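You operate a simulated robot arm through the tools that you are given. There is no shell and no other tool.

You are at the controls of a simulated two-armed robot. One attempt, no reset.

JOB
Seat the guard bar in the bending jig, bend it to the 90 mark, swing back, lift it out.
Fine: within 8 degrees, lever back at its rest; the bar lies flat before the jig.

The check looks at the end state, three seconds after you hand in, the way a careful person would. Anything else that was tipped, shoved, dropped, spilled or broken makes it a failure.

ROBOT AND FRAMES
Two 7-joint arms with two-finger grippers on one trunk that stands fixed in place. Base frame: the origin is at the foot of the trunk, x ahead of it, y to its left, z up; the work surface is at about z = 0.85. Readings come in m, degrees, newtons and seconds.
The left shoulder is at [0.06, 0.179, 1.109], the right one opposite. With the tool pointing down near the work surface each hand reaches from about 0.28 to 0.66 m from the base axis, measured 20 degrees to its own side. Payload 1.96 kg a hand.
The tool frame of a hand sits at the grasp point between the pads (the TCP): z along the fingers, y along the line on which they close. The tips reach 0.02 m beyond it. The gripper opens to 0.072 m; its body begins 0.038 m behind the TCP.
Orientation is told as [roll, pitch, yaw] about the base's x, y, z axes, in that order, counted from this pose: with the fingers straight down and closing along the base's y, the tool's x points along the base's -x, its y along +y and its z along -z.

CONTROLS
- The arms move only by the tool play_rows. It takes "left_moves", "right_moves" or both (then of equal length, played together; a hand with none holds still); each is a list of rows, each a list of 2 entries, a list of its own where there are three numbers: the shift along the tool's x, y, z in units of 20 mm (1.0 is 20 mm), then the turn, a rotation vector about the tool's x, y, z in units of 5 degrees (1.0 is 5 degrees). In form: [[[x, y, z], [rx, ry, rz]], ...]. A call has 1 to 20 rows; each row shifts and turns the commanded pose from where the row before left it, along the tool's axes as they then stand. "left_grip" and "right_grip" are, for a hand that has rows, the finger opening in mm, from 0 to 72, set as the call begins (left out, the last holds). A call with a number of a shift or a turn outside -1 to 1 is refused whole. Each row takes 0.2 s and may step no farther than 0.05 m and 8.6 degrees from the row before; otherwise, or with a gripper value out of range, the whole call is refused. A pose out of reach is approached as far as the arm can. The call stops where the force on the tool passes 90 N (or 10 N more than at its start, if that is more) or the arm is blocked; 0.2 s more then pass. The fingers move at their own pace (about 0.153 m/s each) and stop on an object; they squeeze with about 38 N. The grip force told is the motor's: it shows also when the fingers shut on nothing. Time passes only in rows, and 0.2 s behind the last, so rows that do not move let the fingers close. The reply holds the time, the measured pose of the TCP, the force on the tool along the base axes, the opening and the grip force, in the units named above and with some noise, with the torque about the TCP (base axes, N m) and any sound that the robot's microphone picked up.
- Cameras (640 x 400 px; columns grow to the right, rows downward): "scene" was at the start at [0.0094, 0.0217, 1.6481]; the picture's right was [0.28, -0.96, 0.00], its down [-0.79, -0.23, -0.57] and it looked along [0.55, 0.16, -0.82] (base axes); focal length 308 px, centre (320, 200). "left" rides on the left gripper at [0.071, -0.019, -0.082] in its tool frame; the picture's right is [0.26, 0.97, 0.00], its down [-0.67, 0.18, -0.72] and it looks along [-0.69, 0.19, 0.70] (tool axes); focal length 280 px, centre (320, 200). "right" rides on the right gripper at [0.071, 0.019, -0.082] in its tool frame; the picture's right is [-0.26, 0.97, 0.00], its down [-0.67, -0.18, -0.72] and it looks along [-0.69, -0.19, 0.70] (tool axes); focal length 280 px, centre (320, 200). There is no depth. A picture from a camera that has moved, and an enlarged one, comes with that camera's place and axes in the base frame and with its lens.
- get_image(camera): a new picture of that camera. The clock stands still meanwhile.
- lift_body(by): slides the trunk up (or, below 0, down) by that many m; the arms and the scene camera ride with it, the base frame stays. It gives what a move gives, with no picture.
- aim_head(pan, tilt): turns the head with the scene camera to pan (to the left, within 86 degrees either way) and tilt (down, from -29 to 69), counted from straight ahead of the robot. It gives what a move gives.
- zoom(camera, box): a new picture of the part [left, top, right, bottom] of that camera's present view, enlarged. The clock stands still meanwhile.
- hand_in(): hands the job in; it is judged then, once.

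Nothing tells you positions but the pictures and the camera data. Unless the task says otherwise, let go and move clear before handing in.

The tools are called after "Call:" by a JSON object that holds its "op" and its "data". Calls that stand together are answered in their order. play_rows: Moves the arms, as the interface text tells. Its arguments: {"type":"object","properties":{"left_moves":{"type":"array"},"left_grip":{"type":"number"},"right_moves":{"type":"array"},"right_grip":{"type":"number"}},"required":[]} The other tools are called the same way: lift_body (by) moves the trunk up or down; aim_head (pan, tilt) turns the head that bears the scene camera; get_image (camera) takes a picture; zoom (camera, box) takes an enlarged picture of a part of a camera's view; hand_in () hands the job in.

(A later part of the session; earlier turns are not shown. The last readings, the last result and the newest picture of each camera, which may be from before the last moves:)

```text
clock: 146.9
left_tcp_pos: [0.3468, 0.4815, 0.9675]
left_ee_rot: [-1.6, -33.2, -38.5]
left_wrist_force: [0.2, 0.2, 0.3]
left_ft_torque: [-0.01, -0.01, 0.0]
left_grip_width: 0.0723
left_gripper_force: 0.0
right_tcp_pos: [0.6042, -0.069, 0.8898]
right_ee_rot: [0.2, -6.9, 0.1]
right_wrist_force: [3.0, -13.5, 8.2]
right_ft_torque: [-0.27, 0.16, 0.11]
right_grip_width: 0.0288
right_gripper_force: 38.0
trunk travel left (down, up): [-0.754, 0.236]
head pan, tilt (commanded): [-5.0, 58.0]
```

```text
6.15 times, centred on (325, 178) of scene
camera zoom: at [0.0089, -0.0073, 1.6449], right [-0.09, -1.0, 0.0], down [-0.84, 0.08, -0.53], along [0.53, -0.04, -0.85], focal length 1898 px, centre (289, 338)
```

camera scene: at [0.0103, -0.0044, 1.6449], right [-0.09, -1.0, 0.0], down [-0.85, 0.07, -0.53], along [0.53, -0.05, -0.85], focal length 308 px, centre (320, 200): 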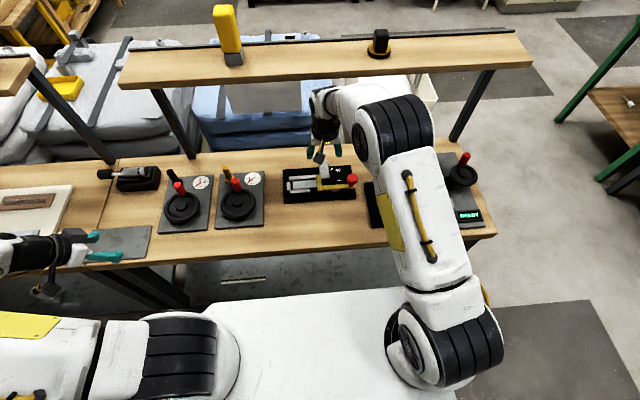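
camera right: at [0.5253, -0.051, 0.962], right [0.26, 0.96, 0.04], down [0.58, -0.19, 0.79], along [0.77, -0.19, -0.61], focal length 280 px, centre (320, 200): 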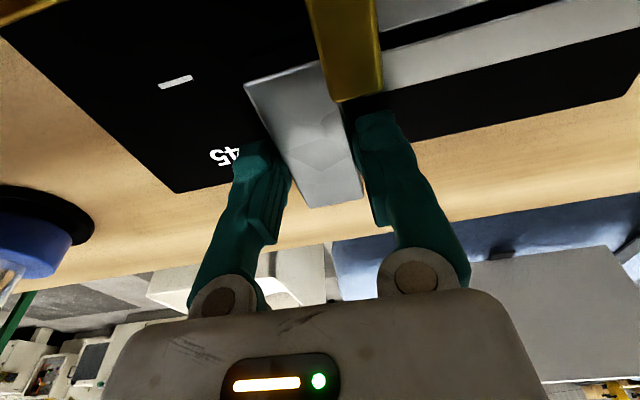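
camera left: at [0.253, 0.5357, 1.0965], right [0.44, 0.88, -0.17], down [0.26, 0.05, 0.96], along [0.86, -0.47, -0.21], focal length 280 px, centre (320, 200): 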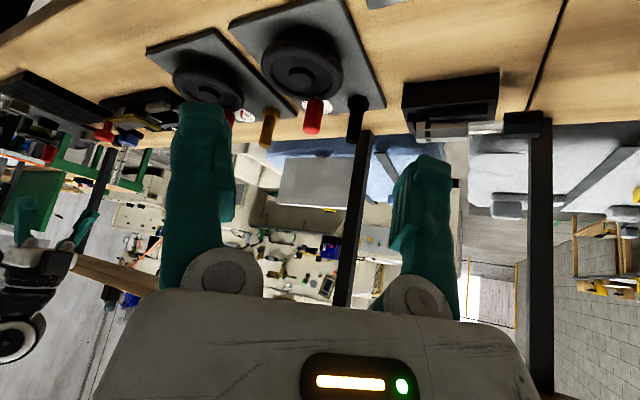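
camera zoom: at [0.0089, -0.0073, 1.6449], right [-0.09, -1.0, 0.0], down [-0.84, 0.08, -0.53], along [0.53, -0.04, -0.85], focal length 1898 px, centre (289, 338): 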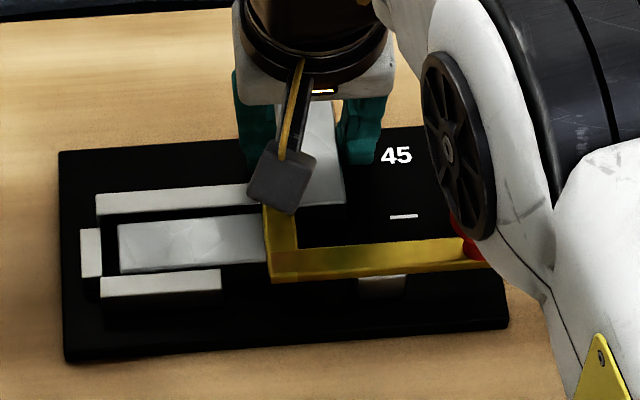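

The grip is firm. I'll lift a couple of millimetres and slide it to the right in small steps, keeping side loads low so the bend isn't disturbed.

Call:
{"op": "play_rows", "data": {"right_moves": [[[0, -0.1, 0], [0, 0, 0]], [[0, -0.1, -0.1], [0, 0, 0]], [[0, -0.25, 0], [0, 0, 0]], [[0, -0.25, 0], [0, 0, 0]]]}}

Call:
{"op": "zoom", "data": {"camera": "scene", "box": [280, 145, 370, 210]}}

```text
clock: 147.9
left_tcp_pos: [0.3479, 0.4856, 0.9645]
left_ee_rot: [-1.9, -33.3, -38.2]
left_wrist_force: [1.4, 0.4, -0.7]
left_ft_torque: [0.05, -0.01, -0.03]
left_grip_width: 0.0723
left_gripper_force: 0.0
right_tcp_pos: [0.6031, -0.0751, 0.8897]
right_ee_rot: [0.3, -6.7, 0.0]
right_wrist_force: [5.9, 30.0, -6.0]
right_ft_torque: [0.28, -0.49, -0.88]
right_grip_width: 0.03
right_gripper_force: 37.8
trunk travel left (down, up): [-0.754, 0.236]
head pan, tilt (commanded): [-5.0, 58.0]
```

```text
6.15 times, centred on (325, 178) of scene
camera zoom: at [0.0118, 0.0025, 1.6447], right [-0.09, -1.0, 0.0], down [-0.85, 0.07, -0.53], along [0.53, -0.05, -0.85], focal length 1898 px, centre (289, 338)
```

zoom: 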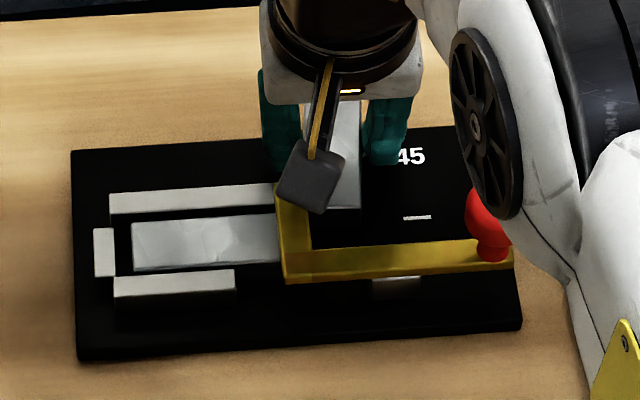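

The bar is blocked toward −y (30 N), with its left end unmoved. It may be sitting in a shallow seat. I'll ease back to zero side force and try a small vertical lift first.

Call:
{"op": "play_rows", "data": {"right_moves": [[[0, 0.3, 0], [0, 0, 0]], [[0, 0.15, 0], [0, 0, 0]], [[0, 0, -0.1], [0, 0, 0]], [[0, 0, 0], [0, 0, 0]]]}}

Call:
{"op": "zoom", "data": {"camera": "scene", "box": [280, 145, 370, 210]}}

Call:
{"op": "zoom", "data": {"camera": "right", "box": [200, 0, 520, 220]}}

```text
clock: 148.9
left_tcp_pos: [0.3486, 0.4822, 0.9675]
left_ee_rot: [-1.8, -33.1, -38.3]
left_wrist_force: [-0.6, 0.1, 0.6]
left_ft_torque: [0.02, -0.01, 0.0]
left_grip_width: 0.072
left_gripper_force: 0.0
right_tcp_pos: [0.6049, -0.0764, 0.8908]
right_ee_rot: [0.1, -6.6, 0.0]
right_wrist_force: [-1.7, -4.1, -21.2]
right_ft_torque: [0.01, -0.19, -0.26]
right_grip_width: 0.0301
right_gripper_force: 38.0
trunk travel left (down, up): [-0.754, 0.236]
head pan, tilt (commanded): [-5.0, 58.0]
```

```text
6.15 times, centred on (325, 178) of scene
camera zoom: at [0.0126, -0.0061, 1.6446], right [-0.09, -1.0, 0.0], down [-0.85, 0.08, -0.53], along [0.53, -0.05, -0.85], focal length 1898 px, centre (289, 338)
```

zoom: 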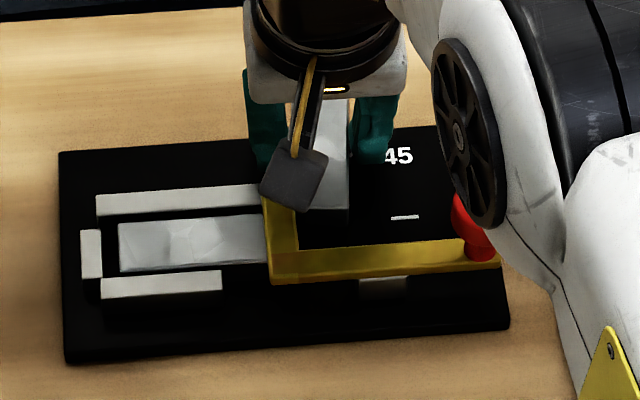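

```text
1.82 times, centred on (360, 110) of right
camera zoom: at [0.5255, -0.056, 0.9634], right [0.26, 0.96, 0.03], down [0.59, -0.18, 0.79], along [0.77, -0.19, -0.62], focal length 510 px, centre (247, 364)
```

zoom: 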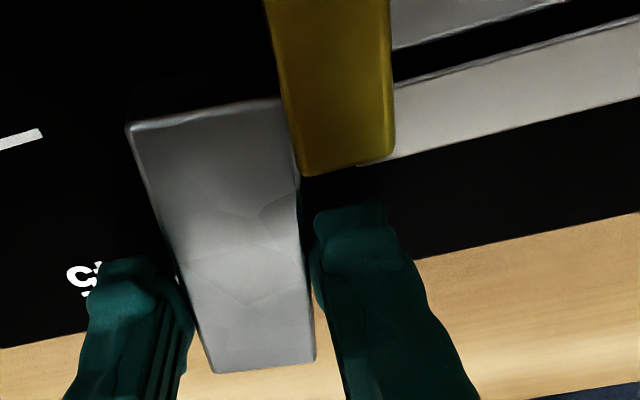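

Both sliding and lifting are resisted although nothing visible blocks it, so the fixed half seems to be held in its seat. My sideways pull also eased the bend to roughly 84–85°. I'll return to neutral and check whether the lever is fully at rest, since that may be what frees the bar.

Call:
{"op": "play_rows", "data": {"right_moves": [[[0, 0.15, 0.1], [0, 0, 0]], [[0, 0, 0.08], [0, 0, 0]], [[0, 0, 0], [0, 0, 0]]]}}

Call:
{"op": "zoom", "data": {"camera": "scene", "box": [275, 155, 365, 211]}}

Call:
{"op": "zoom", "data": {"camera": "scene", "box": [300, 165, 345, 195]}}

```text
clock: 149.7
left_tcp_pos: [0.3468, 0.4827, 0.9681]
left_ee_rot: [-1.6, -33.1, -38.4]
left_wrist_force: [-0.2, 0.4, -0.4]
left_ft_torque: [0.0, 0.02, -0.02]
left_grip_width: 0.0721
left_gripper_force: 0.1
right_tcp_pos: [0.6051, -0.0725, 0.8906]
right_ee_rot: [0.2, -7.1, -0.2]
right_wrist_force: [2.3, -12.0, 2.4]
right_ft_torque: [-0.2, 0.31, 0.0]
right_grip_width: 0.0292
right_gripper_force: 37.9
trunk travel left (down, up): [-0.754, 0.236]
head pan, tilt (commanded): [-5.0, 58.0]
```

```text
7.11 times, centred on (320, 183) of scene
camera zoom: at [0.0096, -0.007, 1.6451], right [-0.09, -1.0, 0.0], down [-0.84, 0.07, -0.53], along [0.53, -0.05, -0.85], focal length 2193 px, centre (320, 321)
```

zoom: 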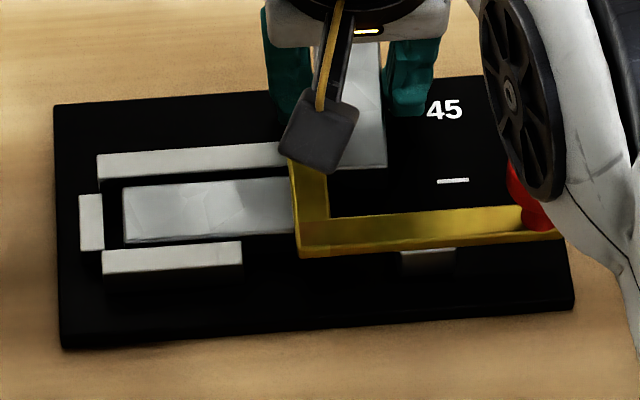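

```text
13.33 times, centred on (322, 180) of scene
camera zoom: at [0.0096, -0.007, 1.6451], right [-0.09, -1.0, 0.0], down [-0.84, 0.07, -0.53], along [0.53, -0.05, -0.85], focal length 4112 px, centre (287, 467)
```

zoom: 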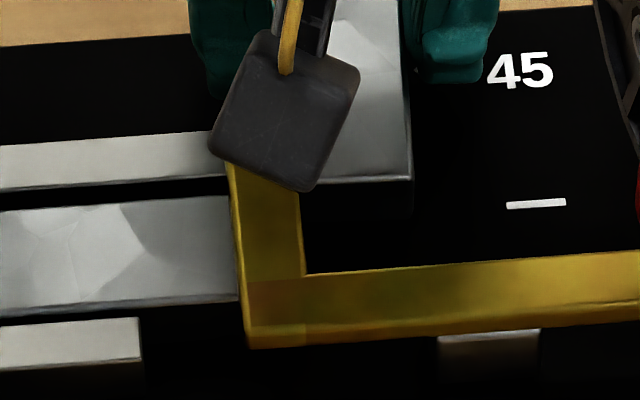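

The lever matches its rest position. Before pulling harder I want to see the bar's underside and seat, so I'll bring the left hand back, high over the other stations, to its earlier low viewpoint left of the jig.

Call:
{"op": "play_rows", "data": {"left_moves": [[[-0.49, 0, -0.75], [0, 0, 0]], [[-0.49, 0, -0.75], [0, 0, 0]], [[-0.49, 0, -0.75], [0, 0, 0]], [[-0.49, 0, -0.75], [0, 0, 0]], [[-0.49, 0, -0.75], [0, 0, 0]], [[0, 0, 0], [0, 0, 0.88]], [[0, 0, 0], [0, 0, 0.88]], [[0, 0, 0], [0, 0, 0.88]], [[0, 0, 0], [0, 0, 0.88]], [[0, 0, 0], [0, 0, 0.88]], [[0, 0, 0], [0, 0, 0.88]]]}}

Call:
{"op": "get_image", "data": {"camera": "left"}}

Call:
{"op": "get_image", "data": {"camera": "scene"}}

```text
clock: 152.1
left_tcp_pos: [0.3477, 0.4842, 1.0562]
left_ee_rot: [14.8, -30.0, -69.4]
left_wrist_force: [-0.3, -0.4, -0.6]
left_ft_torque: [-0.02, 0.03, 0.01]
left_grip_width: 0.0722
left_gripper_force: 0.1
right_tcp_pos: [0.6058, -0.0715, 0.8893]
right_ee_rot: [0.4, -7.0, -0.1]
right_wrist_force: [21.9, -13.0, 22.6]
right_ft_torque: [-0.19, -0.22, -0.22]
right_grip_width: 0.0286
right_gripper_force: 37.7
trunk travel left (down, up): [-0.754, 0.236]
head pan, tilt (commanded): [-5.0, 58.0]
```

```text
taken
camera left: at [0.2755, 0.5627, 1.085], right [0.75, 0.66, 0.08], down [0.07, -0.2, 0.98], along [0.66, -0.73, -0.2], focal length 280 px, centre (320, 200)
```

left: 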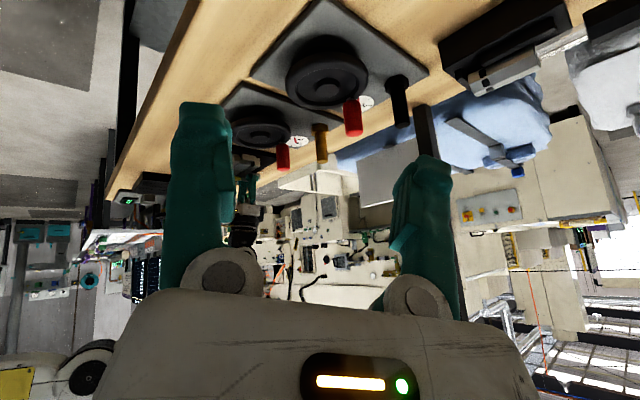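

```text
taken
camera scene: at [0.0103, -0.0069, 1.6449], right [-0.09, -1.0, 0.0], down [-0.85, 0.07, -0.53], along [0.53, -0.04, -0.85], focal length 308 px, centre (320, 200)
```

scene: 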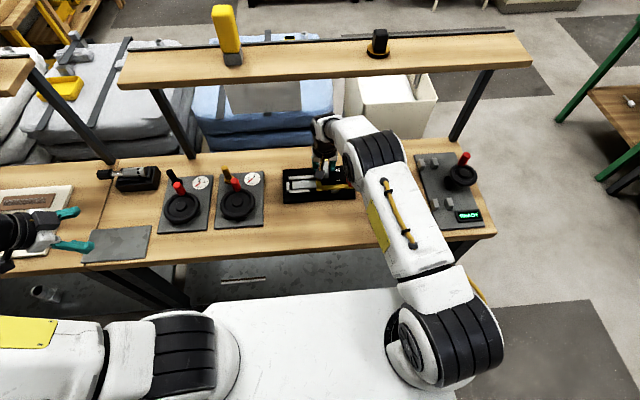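

Moving the left arm loads the right grip through the trunk. I'll release the bar for now so nothing bends it, then bring the left hand in to look.

Call:
{"op": "play_rows", "data": {"right_moves": [[[0, 0, 0], [0, 0, 0]], [[0, 0, 0], [0, 0, 0]], [[-0.12, 0, -0.9], [0, 0, 0]], [[-0.12, 0, -0.9], [0, 0, 0]], [[-0.12, 0, -0.9], [0, 0, 0]]], "right_grip": 62}}

Call:
{"op": "play_rows", "data": {"left_moves": [[[-0.94, -0.22, 0.5], [0, 0, 0]], [[-0.94, -0.22, 0.5], [0, 0, 0]], [[-0.94, -0.22, 0.5], [0, 0, 0]], [[-0.94, -0.22, 0.5], [0, 0, 0]], [[-0.94, -0.22, 0.5], [0, 0, 0]], [[-0.94, -0.22, 0.5], [0, 0, 0]], [[-0.94, -0.22, 0.5], [0, 0, 0]], [[-0.94, -0.22, 0.5], [0, 0, 0]]]}}

Call:
{"op": "get_image", "data": {"camera": "left"}}

Call:
{"op": "zoom", "data": {"camera": "scene", "box": [275, 155, 365, 211]}}

```text
clock: 153.3
left_tcp_pos: [0.3476, 0.4859, 1.0577]
left_ee_rot: [14.7, -30.2, -69.3]
left_wrist_force: [0.8, -0.3, -1.2]
left_ft_torque: [0.01, 0.01, 0.0]
left_grip_width: 0.0719
left_gripper_force: 0.1
right_tcp_pos: [0.6061, -0.0698, 0.9457]
right_ee_rot: [0.2, -6.9, 0.0]
right_wrist_force: [-0.4, 0.1, 0.0]
right_ft_torque: [0.04, 0.02, -0.01]
right_grip_width: 0.0619
right_gripper_force: 0.1
trunk travel left (down, up): [-0.754, 0.236]
head pan, tilt (commanded): [-5.0, 58.0]
```

```text
clock: 155.1
left_tcp_pos: [0.3964, 0.316, 1.0566]
left_ee_rot: [14.9, -30.1, -69.3]
left_wrist_force: [0.4, -1.3, 0.1]
left_ft_torque: [-0.04, 0.01, 0.0]
left_grip_width: 0.0722
left_gripper_force: 0.0
right_tcp_pos: [0.606, -0.07, 0.9445]
right_ee_rot: [0.3, -6.9, 0.1]
right_wrist_force: [-1.1, -0.3, 0.0]
right_ft_torque: [0.0, 0.0, 0.04]
right_grip_width: 0.0621
right_gripper_force: 0.0
trunk travel left (down, up): [-0.754, 0.236]
head pan, tilt (commanded): [-5.0, 58.0]
```

```text
taken
camera left: at [0.3242, 0.3942, 1.0849], right [0.75, 0.66, 0.08], down [0.07, -0.2, 0.98], along [0.66, -0.73, -0.2], focal length 280 px, centre (320, 200)
```

left: 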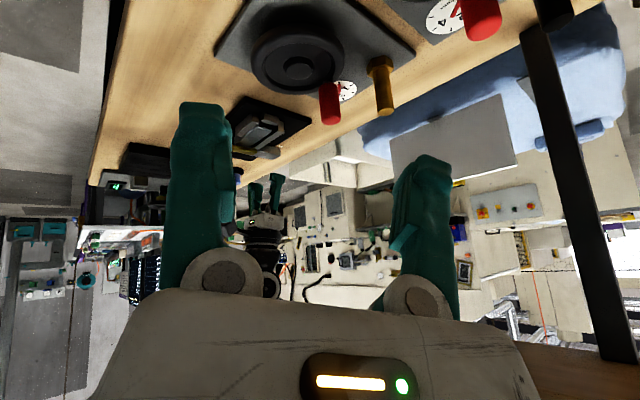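

```text
7.11 times, centred on (320, 183) of scene
camera zoom: at [0.0096, -0.0052, 1.6449], right [-0.09, -1.0, 0.0], down [-0.84, 0.07, -0.53], along [0.53, -0.05, -0.85], focal length 2193 px, centre (320, 321)
```

zoom: 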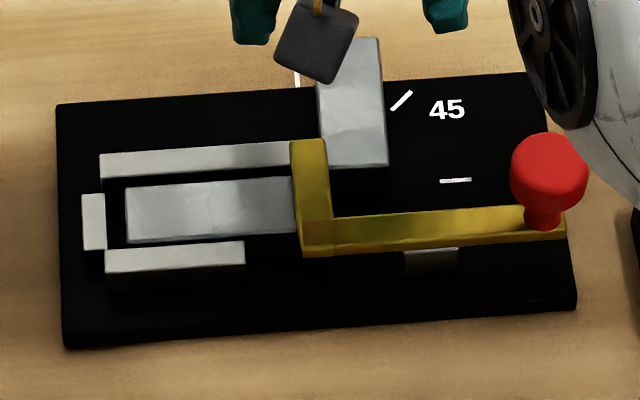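

The bar still reads about 88° and the lever is at rest. I'll continue the left hand to its viewpoint.

Call:
{"op": "play_rows", "data": {"left_moves": [[[-0.94, -0.22, 0.5], [0, 0, 0]], [[-0.94, -0.22, 0.5], [0, 0, 0]], [[-0.94, -0.22, 0.5], [0, 0, 0]], [[-0.94, -0.22, 0.5], [0, 0, 0]], [[-0.94, -0.22, 0.5], [0, 0, 0]], [[-0.94, -0.22, 0.5], [0, 0, 0]], [[-0.94, -0.22, 0.5], [0, 0, 0]], [[0.45, 0, 0.8], [0, 0, 0]], [[0.45, 0, 0.8], [0, 0, 0]], [[0.45, 0, 0.8], [0, 0, 0]]]}}

Call:
{"op": "get_image", "data": {"camera": "left"}}

```text
clock: 157.3
left_tcp_pos: [0.451, 0.1769, 1.0037]
left_ee_rot: [14.8, -30.1, -69.4]
left_wrist_force: [0.9, 1.0, -0.6]
left_ft_torque: [-0.02, 0.0, -0.02]
left_grip_width: 0.072
left_gripper_force: 0.1
right_tcp_pos: [0.6068, -0.0704, 0.9446]
right_ee_rot: [0.2, -6.9, 0.0]
right_wrist_force: [-0.1, -0.3, 0.0]
right_ft_torque: [0.02, 0.07, 0.04]
right_grip_width: 0.062
right_gripper_force: 0.0
trunk travel left (down, up): [-0.754, 0.236]
head pan, tilt (commanded): [-5.0, 58.0]
```

```text
taken
camera left: at [0.3796, 0.2553, 1.0324], right [0.75, 0.66, 0.08], down [0.07, -0.2, 0.98], along [0.66, -0.73, -0.2], focal length 280 px, centre (320, 200)
```

left: 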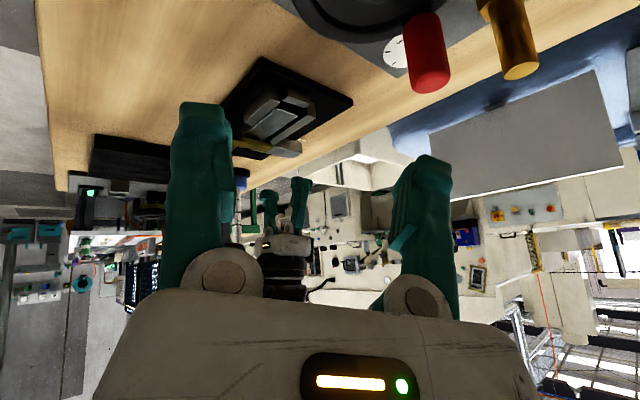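

Call:
{"op": "zoom", "data": {"camera": "left", "box": [220, 50, 360, 170]}}

Call:
{"op": "zoom", "data": {"camera": "left", "box": [235, 80, 315, 160]}}

```text
3.33 times, centred on (290, 110) of left
camera zoom: at [0.3796, 0.2553, 1.0324], right [0.75, 0.66, 0.08], down [0.07, -0.2, 0.98], along [0.66, -0.73, -0.2], focal length 935 px, centre (420, 500)
```

zoom: 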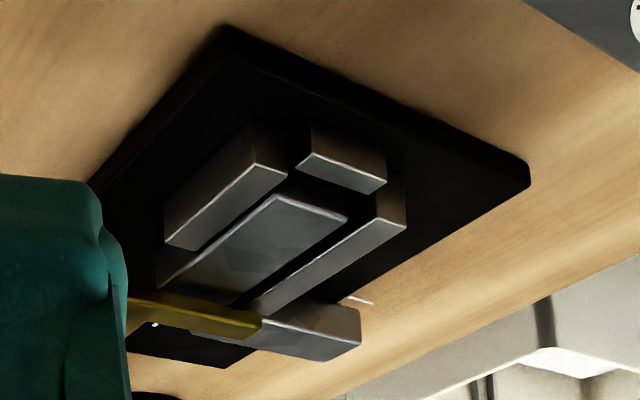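

```text
5.00 times, centred on (275, 120) of left
camera zoom: at [0.3796, 0.2553, 1.0324], right [0.75, 0.66, 0.08], down [0.07, -0.2, 0.98], along [0.66, -0.73, -0.2], focal length 1402 px, centre (545, 600)
```

zoom: 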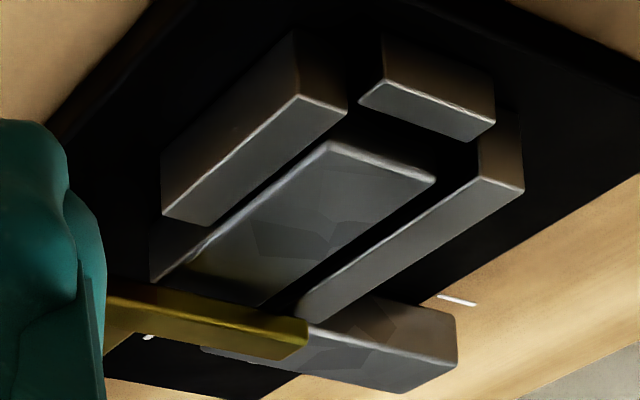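

From this angle the bar sits level with the rails and nothing visibly traps it. I'll regrip the bent half and try a straight, gradual lift, reading the force at each step.

Call:
{"op": "play_rows", "data": {"right_moves": [[[0.12, 0, 0.9], [0, 0, 0]], [[0.12, 0, 0.9], [0, 0, 0]], [[0.12, 0, 0.95], [0, 0, 0]], [[0, 0, 0], [0, 0, 0]]]}}

Call:
{"op": "play_rows", "data": {"right_moves": [[[0, 0, 0], [0, 0, 0]], [[0, 0, 0], [0, 0, 0]], [[0, 0, 0], [0, 0, 0]]], "right_grip": 5}}

Call:
{"op": "play_rows", "data": {"right_moves": [[[0, 0, -0.1], [0, 0, 0]], [[0, 0, -0.1], [0, 0, 0]], [[0, 0, 0], [0, 0, 0]]]}}

Call:
{"op": "zoom", "data": {"camera": "left", "box": [220, 50, 360, 170]}}

```text
clock: 158.3
left_tcp_pos: [0.4522, 0.177, 1.0049]
left_ee_rot: [14.8, -30.0, -69.3]
left_wrist_force: [-0.4, 0.9, 0.6]
left_ft_torque: [-0.02, 0.03, 0.0]
left_grip_width: 0.0718
left_gripper_force: 0.0
right_tcp_pos: [0.6047, -0.0694, 0.8883]
right_ee_rot: [0.2, -6.9, 0.0]
right_wrist_force: [-0.1, -0.5, -0.3]
right_ft_torque: [-0.01, 0.01, -0.02]
right_grip_width: 0.0619
right_gripper_force: 0.1
trunk travel left (down, up): [-0.754, 0.236]
head pan, tilt (commanded): [-5.0, 58.0]
```

```text
clock: 159.1
left_tcp_pos: [0.4519, 0.1752, 1.0052]
left_ee_rot: [14.8, -30.0, -69.3]
left_wrist_force: [-0.2, -0.1, -0.1]
left_ft_torque: [-0.03, -0.01, -0.02]
left_grip_width: 0.072
left_gripper_force: 0.0
right_tcp_pos: [0.6041, -0.0719, 0.8881]
right_ee_rot: [0.2, -6.9, -0.1]
right_wrist_force: [0.1, -8.2, 0.4]
right_ft_torque: [-0.14, -0.04, -0.09]
right_grip_width: 0.0287
right_gripper_force: 37.8
trunk travel left (down, up): [-0.754, 0.236]
head pan, tilt (commanded): [-5.0, 58.0]
```

```text
clock: 159.9
left_tcp_pos: [0.453, 0.1742, 1.0036]
left_ee_rot: [14.7, -30.0, -69.2]
left_wrist_force: [-0.2, -0.4, -0.2]
left_ft_torque: [0.01, -0.03, 0.01]
left_grip_width: 0.072
left_gripper_force: 0.1
right_tcp_pos: [0.6055, -0.0721, 0.8897]
right_ee_rot: [0.2, -6.5, 0.0]
right_wrist_force: [-3.6, -9.8, -23.9]
right_ft_torque: [-0.09, -0.33, -0.01]
right_grip_width: 0.029
right_gripper_force: 37.5
trunk travel left (down, up): [-0.754, 0.236]
head pan, tilt (commanded): [-5.0, 58.0]
```

```text
3.33 times, centred on (290, 110) of left
camera zoom: at [0.3812, 0.2538, 1.0321], right [0.75, 0.66, 0.08], down [0.07, -0.2, 0.98], along [0.66, -0.73, -0.2], focal length 935 px, centre (420, 500)
```

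zoom: 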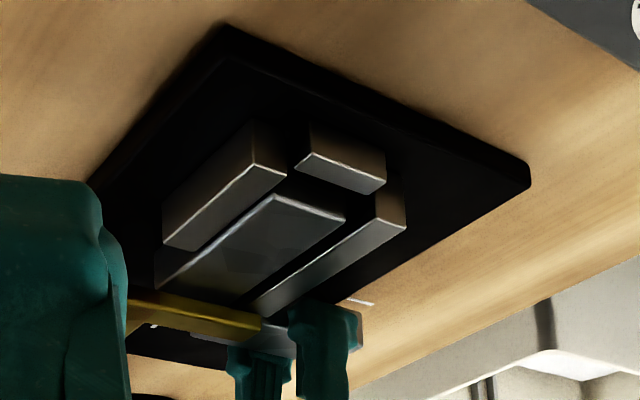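

Call:
{"op": "play_rows", "data": {"right_moves": [[[0, -0.04, -0.07], [0, 0, 0]], [[0, 0, 0], [0, 0, 0]]]}}

Call:
{"op": "play_rows", "data": {"right_moves": [[[0, 0, -0.07], [0, 0, 0]], [[0, 0, 0], [0, 0, 0]]]}}

Call:
{"op": "zoom", "data": {"camera": "left", "box": [220, 50, 360, 170]}}

```text
clock: 160.5
left_tcp_pos: [0.4532, 0.1761, 1.0039]
left_ee_rot: [14.7, -29.9, -69.2]
left_wrist_force: [0.1, 0.4, 0.4]
left_ft_torque: [0.0, 0.01, 0.04]
left_grip_width: 0.072
left_gripper_force: 0.1
right_tcp_pos: [0.6047, -0.0705, 0.892]
right_ee_rot: [0.3, -6.6, 0.0]
right_wrist_force: [-5.9, -4.8, -23.6]
right_ft_torque: [-0.04, -0.32, -0.06]
right_grip_width: 0.0289
right_gripper_force: 38.0
trunk travel left (down, up): [-0.754, 0.236]
head pan, tilt (commanded): [-5.0, 58.0]
```

```text
clock: 161.1
left_tcp_pos: [0.4519, 0.1764, 1.0053]
left_ee_rot: [14.8, -30.1, -69.3]
left_wrist_force: [0.8, 0.5, 0.2]
left_ft_torque: [0.0, -0.01, 0.0]
left_grip_width: 0.0718
left_gripper_force: 0.1
right_tcp_pos: [0.6051, -0.0702, 0.8954]
right_ee_rot: [0.2, -6.8, 0.0]
right_wrist_force: [-12.0, -6.0, -7.3]
right_ft_torque: [-0.06, 0.18, -0.03]
right_grip_width: 0.029
right_gripper_force: 37.7
trunk travel left (down, up): [-0.754, 0.236]
head pan, tilt (commanded): [-5.0, 58.0]
```

```text
3.33 times, centred on (290, 110) of left
camera zoom: at [0.3802, 0.2545, 1.0327], right [0.75, 0.66, 0.08], down [0.07, -0.2, 0.98], along [0.66, -0.73, -0.2], focal length 935 px, centre (420, 500)
```

zoom: 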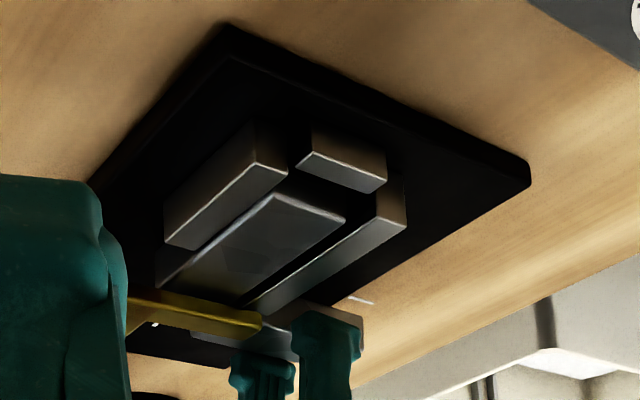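

Call:
{"op": "zoom", "data": {"camera": "left", "box": [235, 80, 315, 160]}}

Call:
{"op": "zoom", "data": {"camera": "right", "box": [200, 0, 520, 220]}}

Call:
{"op": "zoom", "data": {"camera": "scene", "box": [275, 155, 365, 211]}}

```text
5.00 times, centred on (275, 120) of left
camera zoom: at [0.3802, 0.2545, 1.0327], right [0.75, 0.66, 0.08], down [0.07, -0.2, 0.98], along [0.66, -0.73, -0.2], focal length 1402 px, centre (545, 600)
```

zoom: 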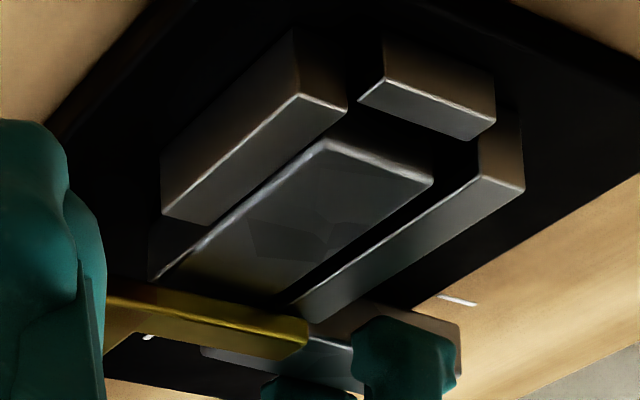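

```text
1.82 times, centred on (360, 110) of right
camera zoom: at [0.5261, -0.052, 0.9685], right [0.26, 0.96, 0.04], down [0.58, -0.19, 0.79], along [0.77, -0.18, -0.61], focal length 510 px, centre (247, 364)
```

zoom: 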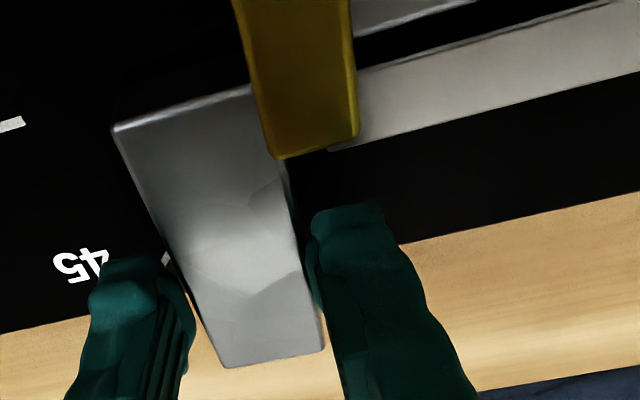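

```text
7.11 times, centred on (320, 183) of scene
camera zoom: at [0.0111, -0.0058, 1.645], right [-0.09, -1.0, 0.0], down [-0.85, 0.07, -0.53], along [0.53, -0.05, -0.85], focal length 2193 px, centre (320, 321)
```

zoom: 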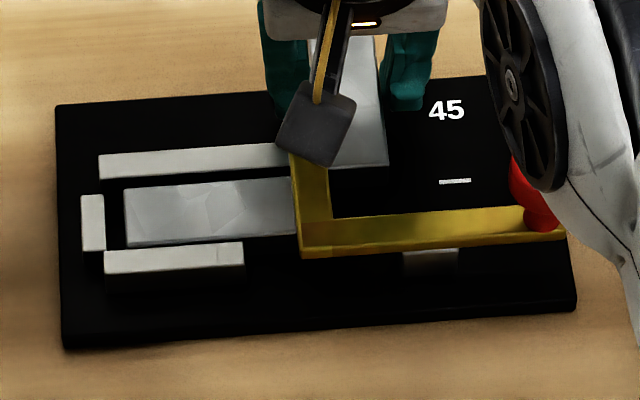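

Call:
{"op": "play_rows", "data": {"right_moves": [[[0, 0, 0], [0, 0, 0]], [[0, 0, 0], [0, 0, 0]]]}}

Call:
{"op": "play_rows", "data": {"right_moves": [[[0, 0, -0.05], [0, 0, 0]], [[0, 0, 0], [0, 0, 0]]]}}

Call:
{"op": "zoom", "data": {"camera": "left", "box": [235, 80, 315, 160]}}

```text
clock: 161.7
left_tcp_pos: [0.4516, 0.1775, 1.0057]
left_ee_rot: [14.9, -30.1, -69.2]
left_wrist_force: [-0.8, 0.5, -1.1]
left_ft_torque: [-0.01, -0.02, 0.01]
left_grip_width: 0.0719
left_gripper_force: 0.1
right_tcp_pos: [0.6034, -0.0702, 0.8979]
right_ee_rot: [0.2, -7.2, 0.0]
right_wrist_force: [2.0, 0.3, 7.9]
right_ft_torque: [0.0, -0.02, 0.01]
right_grip_width: 0.0057
right_gripper_force: 29.2
trunk travel left (down, up): [-0.754, 0.236]
head pan, tilt (commanded): [-5.0, 58.0]
```

```text
clock: 162.3
left_tcp_pos: [0.4516, 0.1766, 1.0053]
left_ee_rot: [15.0, -30.1, -69.3]
left_wrist_force: [-0.6, 0.0, 0.0]
left_ft_torque: [-0.04, 0.01, 0.02]
left_grip_width: 0.0719
left_gripper_force: 0.2
right_tcp_pos: [0.6044, -0.0691, 0.8975]
right_ee_rot: [0.2, -7.1, -0.1]
right_wrist_force: [5.0, 0.8, 12.6]
right_ft_torque: [0.0, -0.02, 0.01]
right_grip_width: 0.0058
right_gripper_force: 29.3
trunk travel left (down, up): [-0.754, 0.236]
head pan, tilt (commanded): [-5.0, 58.0]
```

```text
5.00 times, centred on (275, 120) of left
camera zoom: at [0.3785, 0.2556, 1.0331], right [0.75, 0.66, 0.08], down [0.07, -0.2, 0.98], along [0.66, -0.73, -0.2], focal length 1402 px, centre (545, 600)
```

zoom: 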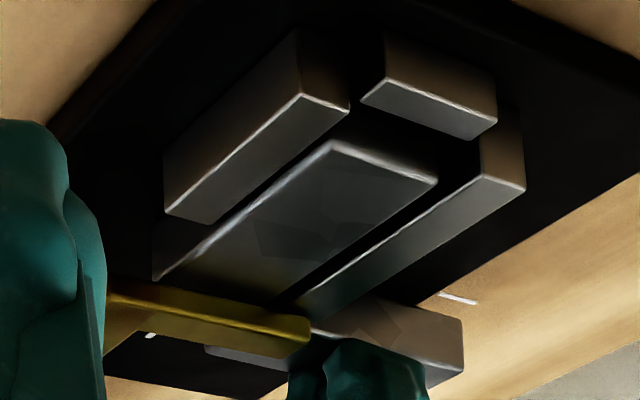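

The fingers slid up off the bar, so that grip was too shallow: only about 10 mm of tip overlap, like my first failed pick. I'll reopen and take it deeper, right down near the plate, before pulling again.

Call:
{"op": "play_rows", "data": {"right_moves": [[[0, 0, -0.5], [0, 0, 0]], [[0, 0, -0.5], [0, 0, 0]], [[0, 0, 0], [0, 0, 0]]]}}

Call:
{"op": "play_rows", "data": {"right_moves": [[[0, 0, 0], [0, 0, 0]], [[0, 0, 0], [0, 0, 0]], [[0.06, -0.03, 0.5], [0, 0, 0]], [[0.06, 0, 0.5], [0, 0, 0]], [[0.06, 0, 0.5], [0, 0, 0]], [[0.03, 0, 0.25], [0, 0, 0]], [[0, 0, 0], [0, 0, 0]]], "right_grip": 62}}

Call:
{"op": "zoom", "data": {"camera": "right", "box": [160, 0, 520, 240]}}

Call:
{"op": "zoom", "data": {"camera": "left", "box": [220, 50, 360, 170]}}

```text
clock: 163.1
left_tcp_pos: [0.4508, 0.1766, 1.0051]
left_ee_rot: [14.8, -30.1, -69.3]
left_wrist_force: [0.3, 0.0, 0.2]
left_ft_torque: [0.04, 0.01, -0.03]
left_grip_width: 0.0719
left_gripper_force: 0.0
right_tcp_pos: [0.601, -0.0695, 0.915]
right_ee_rot: [0.2, -6.8, 0.0]
right_wrist_force: [0.0, -0.6, 0.7]
right_ft_torque: [0.01, 0.01, 0.02]
right_grip_width: 0.0049
right_gripper_force: 0.1
trunk travel left (down, up): [-0.754, 0.236]
head pan, tilt (commanded): [-5.0, 58.0]
```

```text
clock: 164.7
left_tcp_pos: [0.4508, 0.1769, 1.0055]
left_ee_rot: [14.8, -30.1, -69.3]
left_wrist_force: [-0.1, -0.3, 0.4]
left_ft_torque: [-0.04, 0.03, -0.02]
left_grip_width: 0.072
left_gripper_force: 0.1
right_tcp_pos: [0.6005, -0.0708, 0.8804]
right_ee_rot: [0.3, -6.9, 0.1]
right_wrist_force: [0.4, -0.8, -0.4]
right_ft_torque: [0.01, -0.01, -0.02]
right_grip_width: 0.0618
right_gripper_force: 0.0
trunk travel left (down, up): [-0.754, 0.236]
head pan, tilt (commanded): [-5.0, 58.0]
```

```text
1.67 times, centred on (340, 120) of right
camera zoom: at [0.5215, -0.0509, 0.9542], right [0.26, 0.96, 0.03], down [0.58, -0.19, 0.79], along [0.77, -0.19, -0.61], focal length 467 px, centre (287, 333)
```

zoom: 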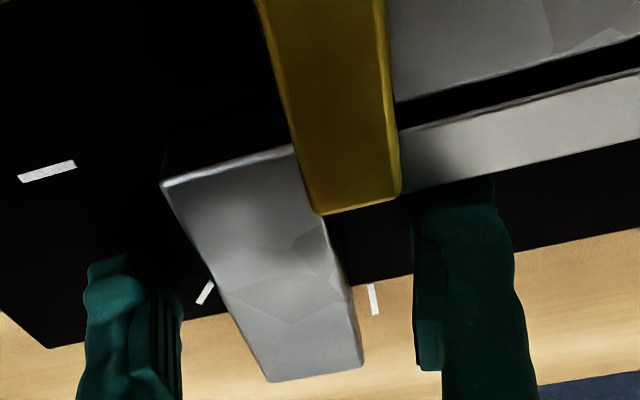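

```text
3.33 times, centred on (290, 110) of left
camera zoom: at [0.379, 0.2553, 1.0329], right [0.75, 0.66, 0.08], down [0.07, -0.2, 0.98], along [0.66, -0.73, -0.2], focal length 935 px, centre (420, 500)
```

zoom: 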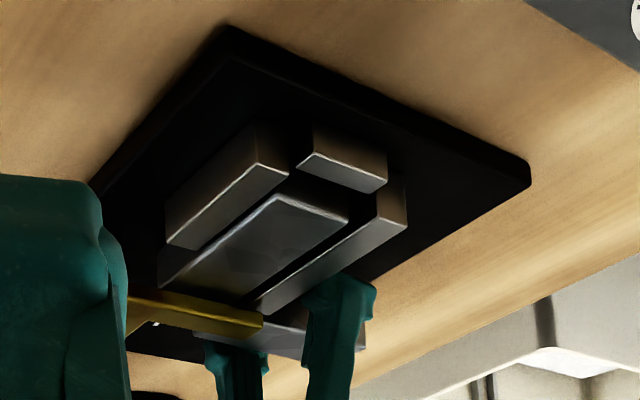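

The fingers are now nearly at plate level. Gripping here.

Call:
{"op": "play_rows", "data": {"right_moves": [[[0, 0, -0.05], [0, 0, 0]], [[0, 0, 0], [0, 0, 0]], [[0, 0, 0], [0, 0, 0]], [[0, 0, 0], [0, 0, 0]]], "right_grip": 5}}

Call:
{"op": "play_rows", "data": {"right_moves": [[[0, -0.02, -0.1], [0, 0, 0]], [[0, 0, -0.1], [0, 0, 0]], [[0, 0, 0], [0, 0, 0]]]}}

Call:
{"op": "zoom", "data": {"camera": "left", "box": [220, 50, 360, 170]}}

```text
clock: 165.7
left_tcp_pos: [0.452, 0.1767, 1.0046]
left_ee_rot: [14.9, -30.1, -69.3]
left_wrist_force: [-0.3, -0.7, 0.1]
left_ft_torque: [0.01, 0.01, -0.01]
left_grip_width: 0.0719
left_gripper_force: 0.0
right_tcp_pos: [0.601, -0.0703, 0.8822]
right_ee_rot: [0.2, -6.8, 0.0]
right_wrist_force: [-0.2, -2.7, -5.9]
right_ft_torque: [-0.09, -0.19, 0.04]
right_grip_width: 0.0289
right_gripper_force: 37.9
trunk travel left (down, up): [-0.754, 0.236]
head pan, tilt (commanded): [-5.0, 58.0]
```

```text
clock: 166.5
left_tcp_pos: [0.4531, 0.1759, 1.0035]
left_ee_rot: [14.6, -30.2, -69.2]
left_wrist_force: [-0.4, -0.5, 0.2]
left_ft_torque: [0.0, 0.0, 0.01]
left_grip_width: 0.0717
left_gripper_force: 0.0
right_tcp_pos: [0.6008, -0.0707, 0.8846]
right_ee_rot: [0.2, -6.7, 0.0]
right_wrist_force: [-6.7, -0.6, -24.4]
right_ft_torque: [0.0, -0.22, 0.0]
right_grip_width: 0.029
right_gripper_force: 38.1
trunk travel left (down, up): [-0.754, 0.236]
head pan, tilt (commanded): [-5.0, 58.0]
```

```text
3.33 times, centred on (290, 110) of left
camera zoom: at [0.3807, 0.255, 1.0321], right [0.75, 0.66, 0.08], down [0.07, -0.2, 0.98], along [0.66, -0.73, -0.2], focal length 935 px, centre (420, 500)
```

zoom: 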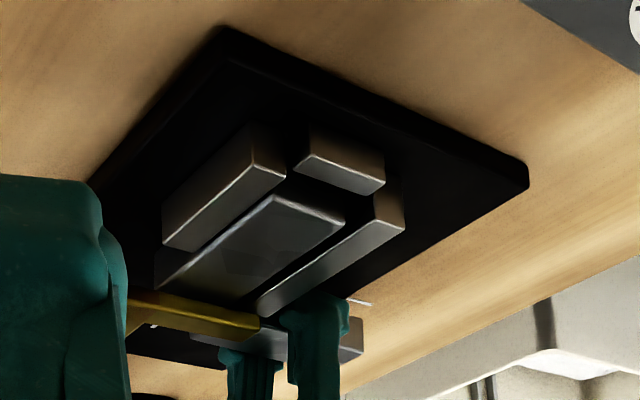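

Call:
{"op": "play_rows", "data": {"right_moves": [[[0.03, 0, -0.06], [0, 0, 0]], [[0, 0, 0], [0, 0, 0]]]}}

Call:
{"op": "zoom", "data": {"camera": "left", "box": [235, 80, 315, 160]}}

Call:
{"op": "zoom", "data": {"camera": "right", "box": [160, 0, 520, 240]}}

```text
clock: 167.1
left_tcp_pos: [0.453, 0.1776, 1.0038]
left_ee_rot: [14.7, -30.1, -69.2]
left_wrist_force: [0.2, -0.4, -0.3]
left_ft_torque: [0.03, -0.01, 0.01]
left_grip_width: 0.0722
left_gripper_force: 0.2
right_tcp_pos: [0.6012, -0.0708, 0.8858]
right_ee_rot: [0.2, -6.7, 0.0]
right_wrist_force: [-5.5, 1.5, -25.7]
right_ft_torque: [-0.02, -0.26, 0.03]
right_grip_width: 0.029
right_gripper_force: 38.0
trunk travel left (down, up): [-0.754, 0.236]
head pan, tilt (commanded): [-5.0, 58.0]
```

```text
5.00 times, centred on (275, 120) of left
camera zoom: at [0.3809, 0.2553, 1.032], right [0.75, 0.66, 0.08], down [0.07, -0.2, 0.98], along [0.66, -0.73, -0.2], focal length 1402 px, centre (545, 600)
```

zoom: 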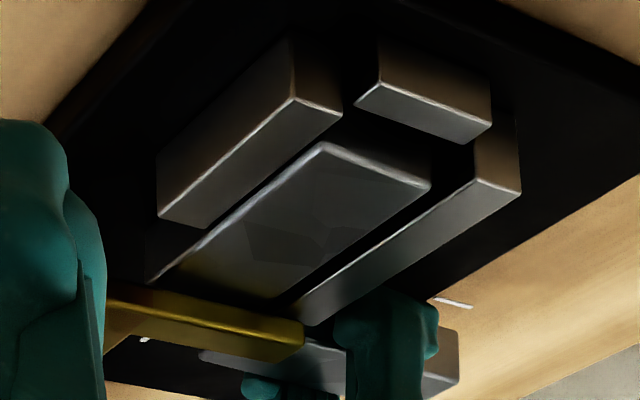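

```text
1.67 times, centred on (340, 120) of right
camera zoom: at [0.5219, -0.0515, 0.9585], right [0.26, 0.96, 0.03], down [0.59, -0.19, 0.79], along [0.77, -0.19, -0.61], focal length 467 px, centre (287, 333)
```

zoom: 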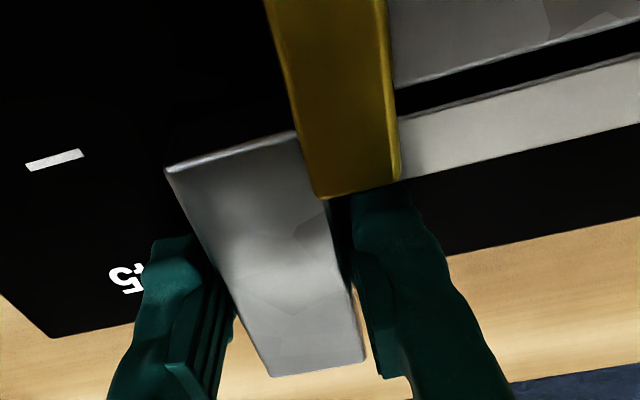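

Call:
{"op": "play_rows", "data": {"right_moves": [[[0.04, 0, -0.06], [0, 0, 0]], [[0, 0, 0], [0, 0, 0]]]}}

Call:
{"op": "play_rows", "data": {"right_moves": [[[0.04, 0, -0.06], [0, 0, 0]], [[0, 0, 0], [0, 0, 0]]]}}

Call:
{"op": "zoom", "data": {"camera": "left", "box": [235, 80, 315, 160]}}

```text
clock: 167.7
left_tcp_pos: [0.4529, 0.1773, 1.0029]
left_ee_rot: [14.7, -30.0, -69.2]
left_wrist_force: [0.4, 0.1, -0.5]
left_ft_torque: [0.03, 0.01, -0.03]
left_grip_width: 0.0721
left_gripper_force: 0.0
right_tcp_pos: [0.6019, -0.0713, 0.887]
right_ee_rot: [0.3, -6.7, 0.0]
right_wrist_force: [-3.3, 2.8, -23.4]
right_ft_torque: [-0.01, -0.4, 0.02]
right_grip_width: 0.0291
right_gripper_force: 38.1
trunk travel left (down, up): [-0.754, 0.236]
head pan, tilt (commanded): [-5.0, 58.0]
```

```text
clock: 168.3
left_tcp_pos: [0.4539, 0.1773, 1.0043]
left_ee_rot: [14.6, -30.1, -69.3]
left_wrist_force: [0.1, -1.1, 0.1]
left_ft_torque: [0.04, -0.02, 0.05]
left_grip_width: 0.0722
left_gripper_force: 0.0
right_tcp_pos: [0.6009, -0.0703, 0.8881]
right_ee_rot: [0.3, -6.8, 0.0]
right_wrist_force: [4.3, 3.8, -22.7]
right_ft_torque: [-0.01, -0.54, -0.01]
right_grip_width: 0.0291
right_gripper_force: 38.5
trunk travel left (down, up): [-0.754, 0.236]
head pan, tilt (commanded): [-5.0, 58.0]
```

```text
5.00 times, centred on (275, 120) of left
camera zoom: at [0.3821, 0.2556, 1.0315], right [0.75, 0.66, 0.08], down [0.07, -0.2, 0.98], along [0.66, -0.73, -0.2], focal length 1402 px, centre (545, 600)
```

zoom: 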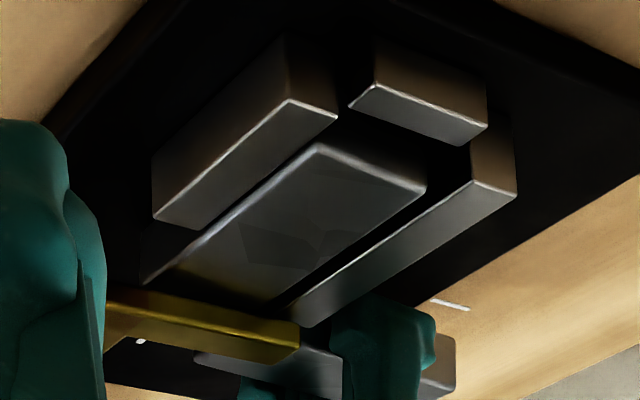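

The fingers only slide; the bar won't lift at about 24 N, so the fixed half really is being held. I'll release it and think this through. A useful test is whether the lever's short arm, right above the notch, is solid and pinning the bar, so I'll check by touching it lightly from above.

Call:
{"op": "play_rows", "data": {"right_moves": [[[0, 0, 0.1], [0, 0, 0]], [[0, 0, 0], [0, 0, 0]], [[0, 0, 0], [0, 0, 0]], [[-0.1, 0, -0.8], [0, 0, 0]], [[-0.1, 0, -0.8], [0, 0, 0]], [[-0.1, 0, -0.8], [0, 0, 0]], [[-0.1, 0, -0.8], [0, 0, 0]]], "right_grip": 62}}

Call:
{"op": "zoom", "data": {"camera": "scene", "box": [275, 155, 365, 211]}}

Call:
{"op": "zoom", "data": {"camera": "left", "box": [235, 80, 315, 160]}}

```text
clock: 169.9
left_tcp_pos: [0.4489, 0.1762, 1.0045]
left_ee_rot: [14.8, -30.1, -69.2]
left_wrist_force: [-0.2, 0.2, -0.8]
left_ft_torque: [0.0, -0.01, 0.02]
left_grip_width: 0.0718
left_gripper_force: 0.0
right_tcp_pos: [0.5999, -0.0726, 0.95]
right_ee_rot: [0.2, -7.0, -0.1]
right_wrist_force: [0.5, -0.3, -0.2]
right_ft_torque: [0.03, 0.01, 0.01]
right_grip_width: 0.0622
right_gripper_force: 0.0
trunk travel left (down, up): [-0.754, 0.236]
head pan, tilt (commanded): [-5.0, 58.0]
```

```text
7.11 times, centred on (320, 183) of scene
camera zoom: at [0.0091, -0.0045, 1.6448], right [-0.09, -1.0, 0.0], down [-0.84, 0.07, -0.53], along [0.53, -0.05, -0.85], focal length 2193 px, centre (320, 321)
```

zoom: 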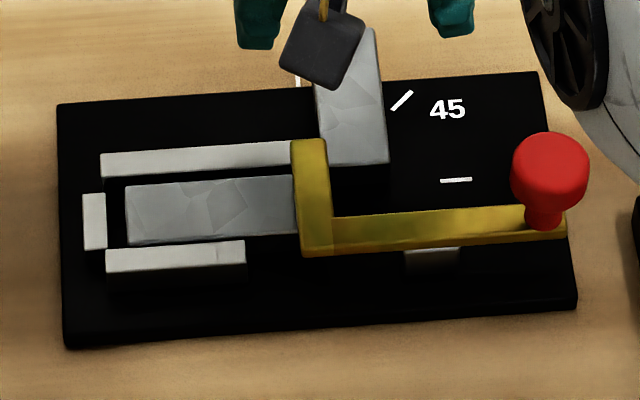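

```text
5.00 times, centred on (275, 120) of left
camera zoom: at [0.3789, 0.2553, 1.0329], right [0.75, 0.66, 0.08], down [0.07, -0.2, 0.98], along [0.66, -0.73, -0.2], focal length 1402 px, centre (545, 600)
```

zoom: 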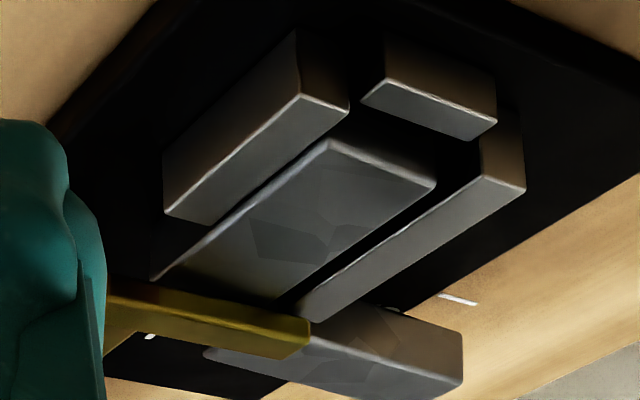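

This is informative: the bent half now sits tilted, its tip several millimetres higher than before, and it stayed there. So it isn't locked solid; something is pinching it. I'll look closer from both hand cameras.

Call:
{"op": "get_image", "data": {"camera": "right"}}

Call:
{"op": "zoom", "data": {"camera": "right", "box": [200, 0, 480, 160]}}

Call:
{"op": "zoom", "data": {"camera": "left", "box": [250, 110, 310, 160]}}

Call:
{"op": "zoom", "data": {"camera": "scene", "box": [300, 155, 340, 185]}}

```text
taken
camera right: at [0.5198, -0.053, 1.0228], right [0.26, 0.96, 0.03], down [0.58, -0.19, 0.79], along [0.77, -0.19, -0.61], focal length 280 px, centre (320, 200)
```

right: 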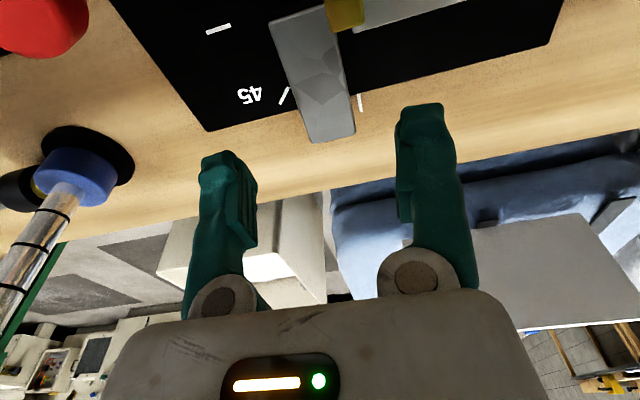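

```text
2.29 times, centred on (340, 80) of right
camera zoom: at [0.5198, -0.053, 1.0228], right [0.26, 0.96, 0.03], down [0.58, -0.19, 0.79], along [0.77, -0.19, -0.61], focal length 641 px, centre (274, 474)
```

zoom: 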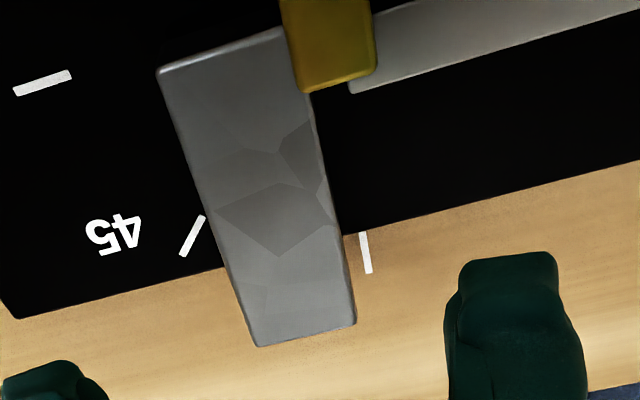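

```text
8.00 times, centred on (280, 135) of left
camera zoom: at [0.3789, 0.2553, 1.0329], right [0.75, 0.66, 0.08], down [0.07, -0.2, 0.98], along [0.66, -0.73, -0.2], focal length 2243 px, centre (640, 720)
```

zoom: 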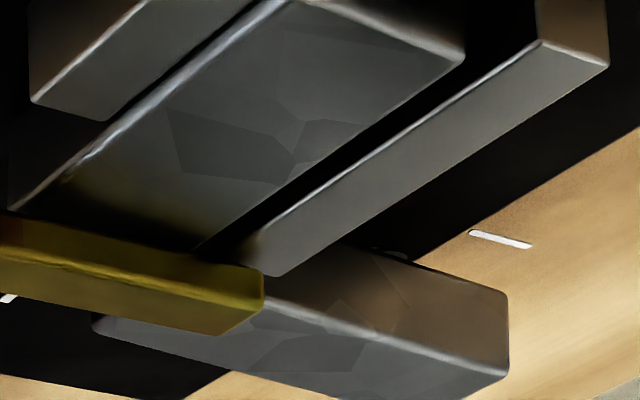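

```text
13.33 times, centred on (320, 170) of scene
camera zoom: at [0.0091, -0.0045, 1.6448], right [-0.09, -1.0, 0.0], down [-0.84, 0.07, -0.53], along [0.53, -0.05, -0.85], focal length 4112 px, centre (320, 600)
```

zoom: 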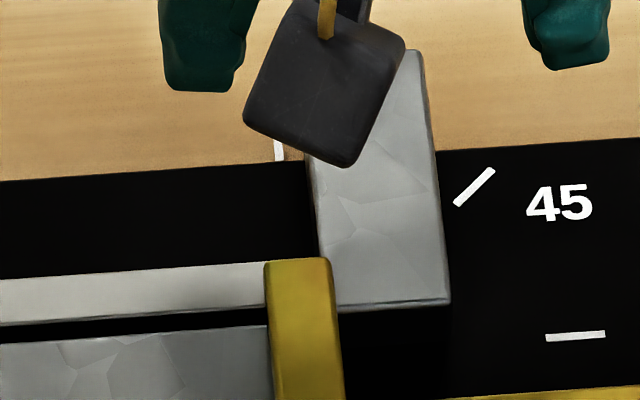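

The bar has rolled about 4° (tip about 5–6 mm up) and is just hanging there, which looks like heavy damping rather than a rigid lock. I'll let time pass and see whether it creeps back.

Call:
{"op": "play_rows", "data": {"right_moves": [[[0, 0, 0], [0, 0, 0]], [[0, 0, 0], [0, 0, 0]], [[0, 0, 0], [0, 0, 0]], [[0, 0, 0], [0, 0, 0]], [[0, 0, 0], [0, 0, 0]], [[0, 0, 0], [0, 0, 0]], [[0, 0, 0], [0, 0, 0]], [[0, 0, 0], [0, 0, 0]], [[0, 0, 0], [0, 0, 0]], [[0, 0, 0], [0, 0, 0]]]}}

Call:
{"op": "zoom", "data": {"camera": "left", "box": [235, 80, 315, 160]}}

Call:
{"op": "zoom", "data": {"camera": "left", "box": [250, 110, 310, 160]}}

```text
clock: 172.1
left_tcp_pos: [0.4519, 0.1772, 1.0053]
left_ee_rot: [14.8, -30.1, -69.2]
left_wrist_force: [0.1, 0.0, 0.5]
left_ft_torque: [-0.02, 0.0, 0.01]
left_grip_width: 0.0721
left_gripper_force: 0.1
right_tcp_pos: [0.5989, -0.0717, 0.9506]
right_ee_rot: [0.2, -6.9, 0.0]
right_wrist_force: [0.3, -0.5, 0.4]
right_ft_torque: [-0.03, -0.01, 0.0]
right_grip_width: 0.0621
right_gripper_force: 0.1
trunk travel left (down, up): [-0.754, 0.236]
head pan, tilt (commanded): [-5.0, 58.0]
```

```text
5.00 times, centred on (275, 120) of left
camera zoom: at [0.3791, 0.2553, 1.0328], right [0.75, 0.66, 0.08], down [0.07, -0.2, 0.98], along [0.66, -0.73, -0.2], focal length 1402 px, centre (545, 600)
```

zoom: 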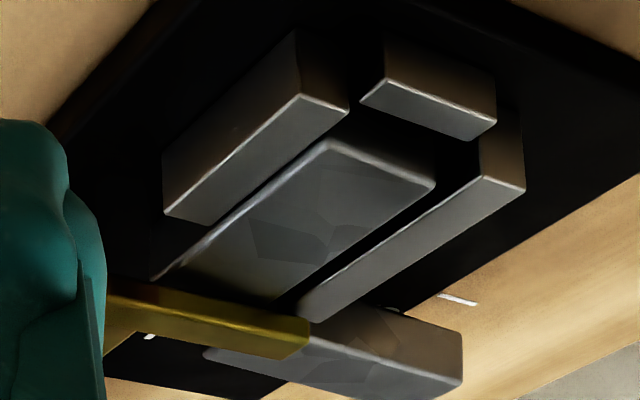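

```text
8.00 times, centred on (280, 135) of left
camera zoom: at [0.3791, 0.2553, 1.0328], right [0.75, 0.66, 0.08], down [0.07, -0.2, 0.98], along [0.66, -0.73, -0.2], focal length 2243 px, centre (640, 720)
```

zoom: 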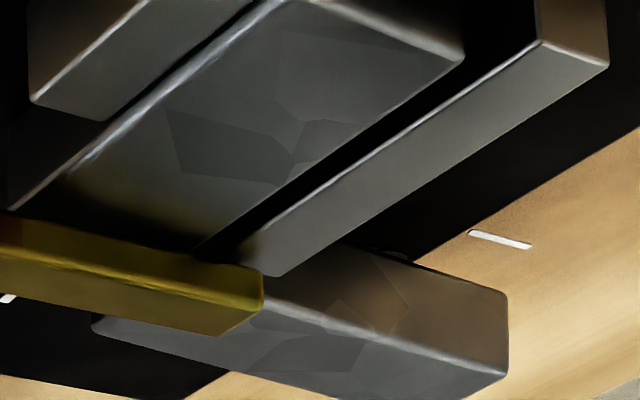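

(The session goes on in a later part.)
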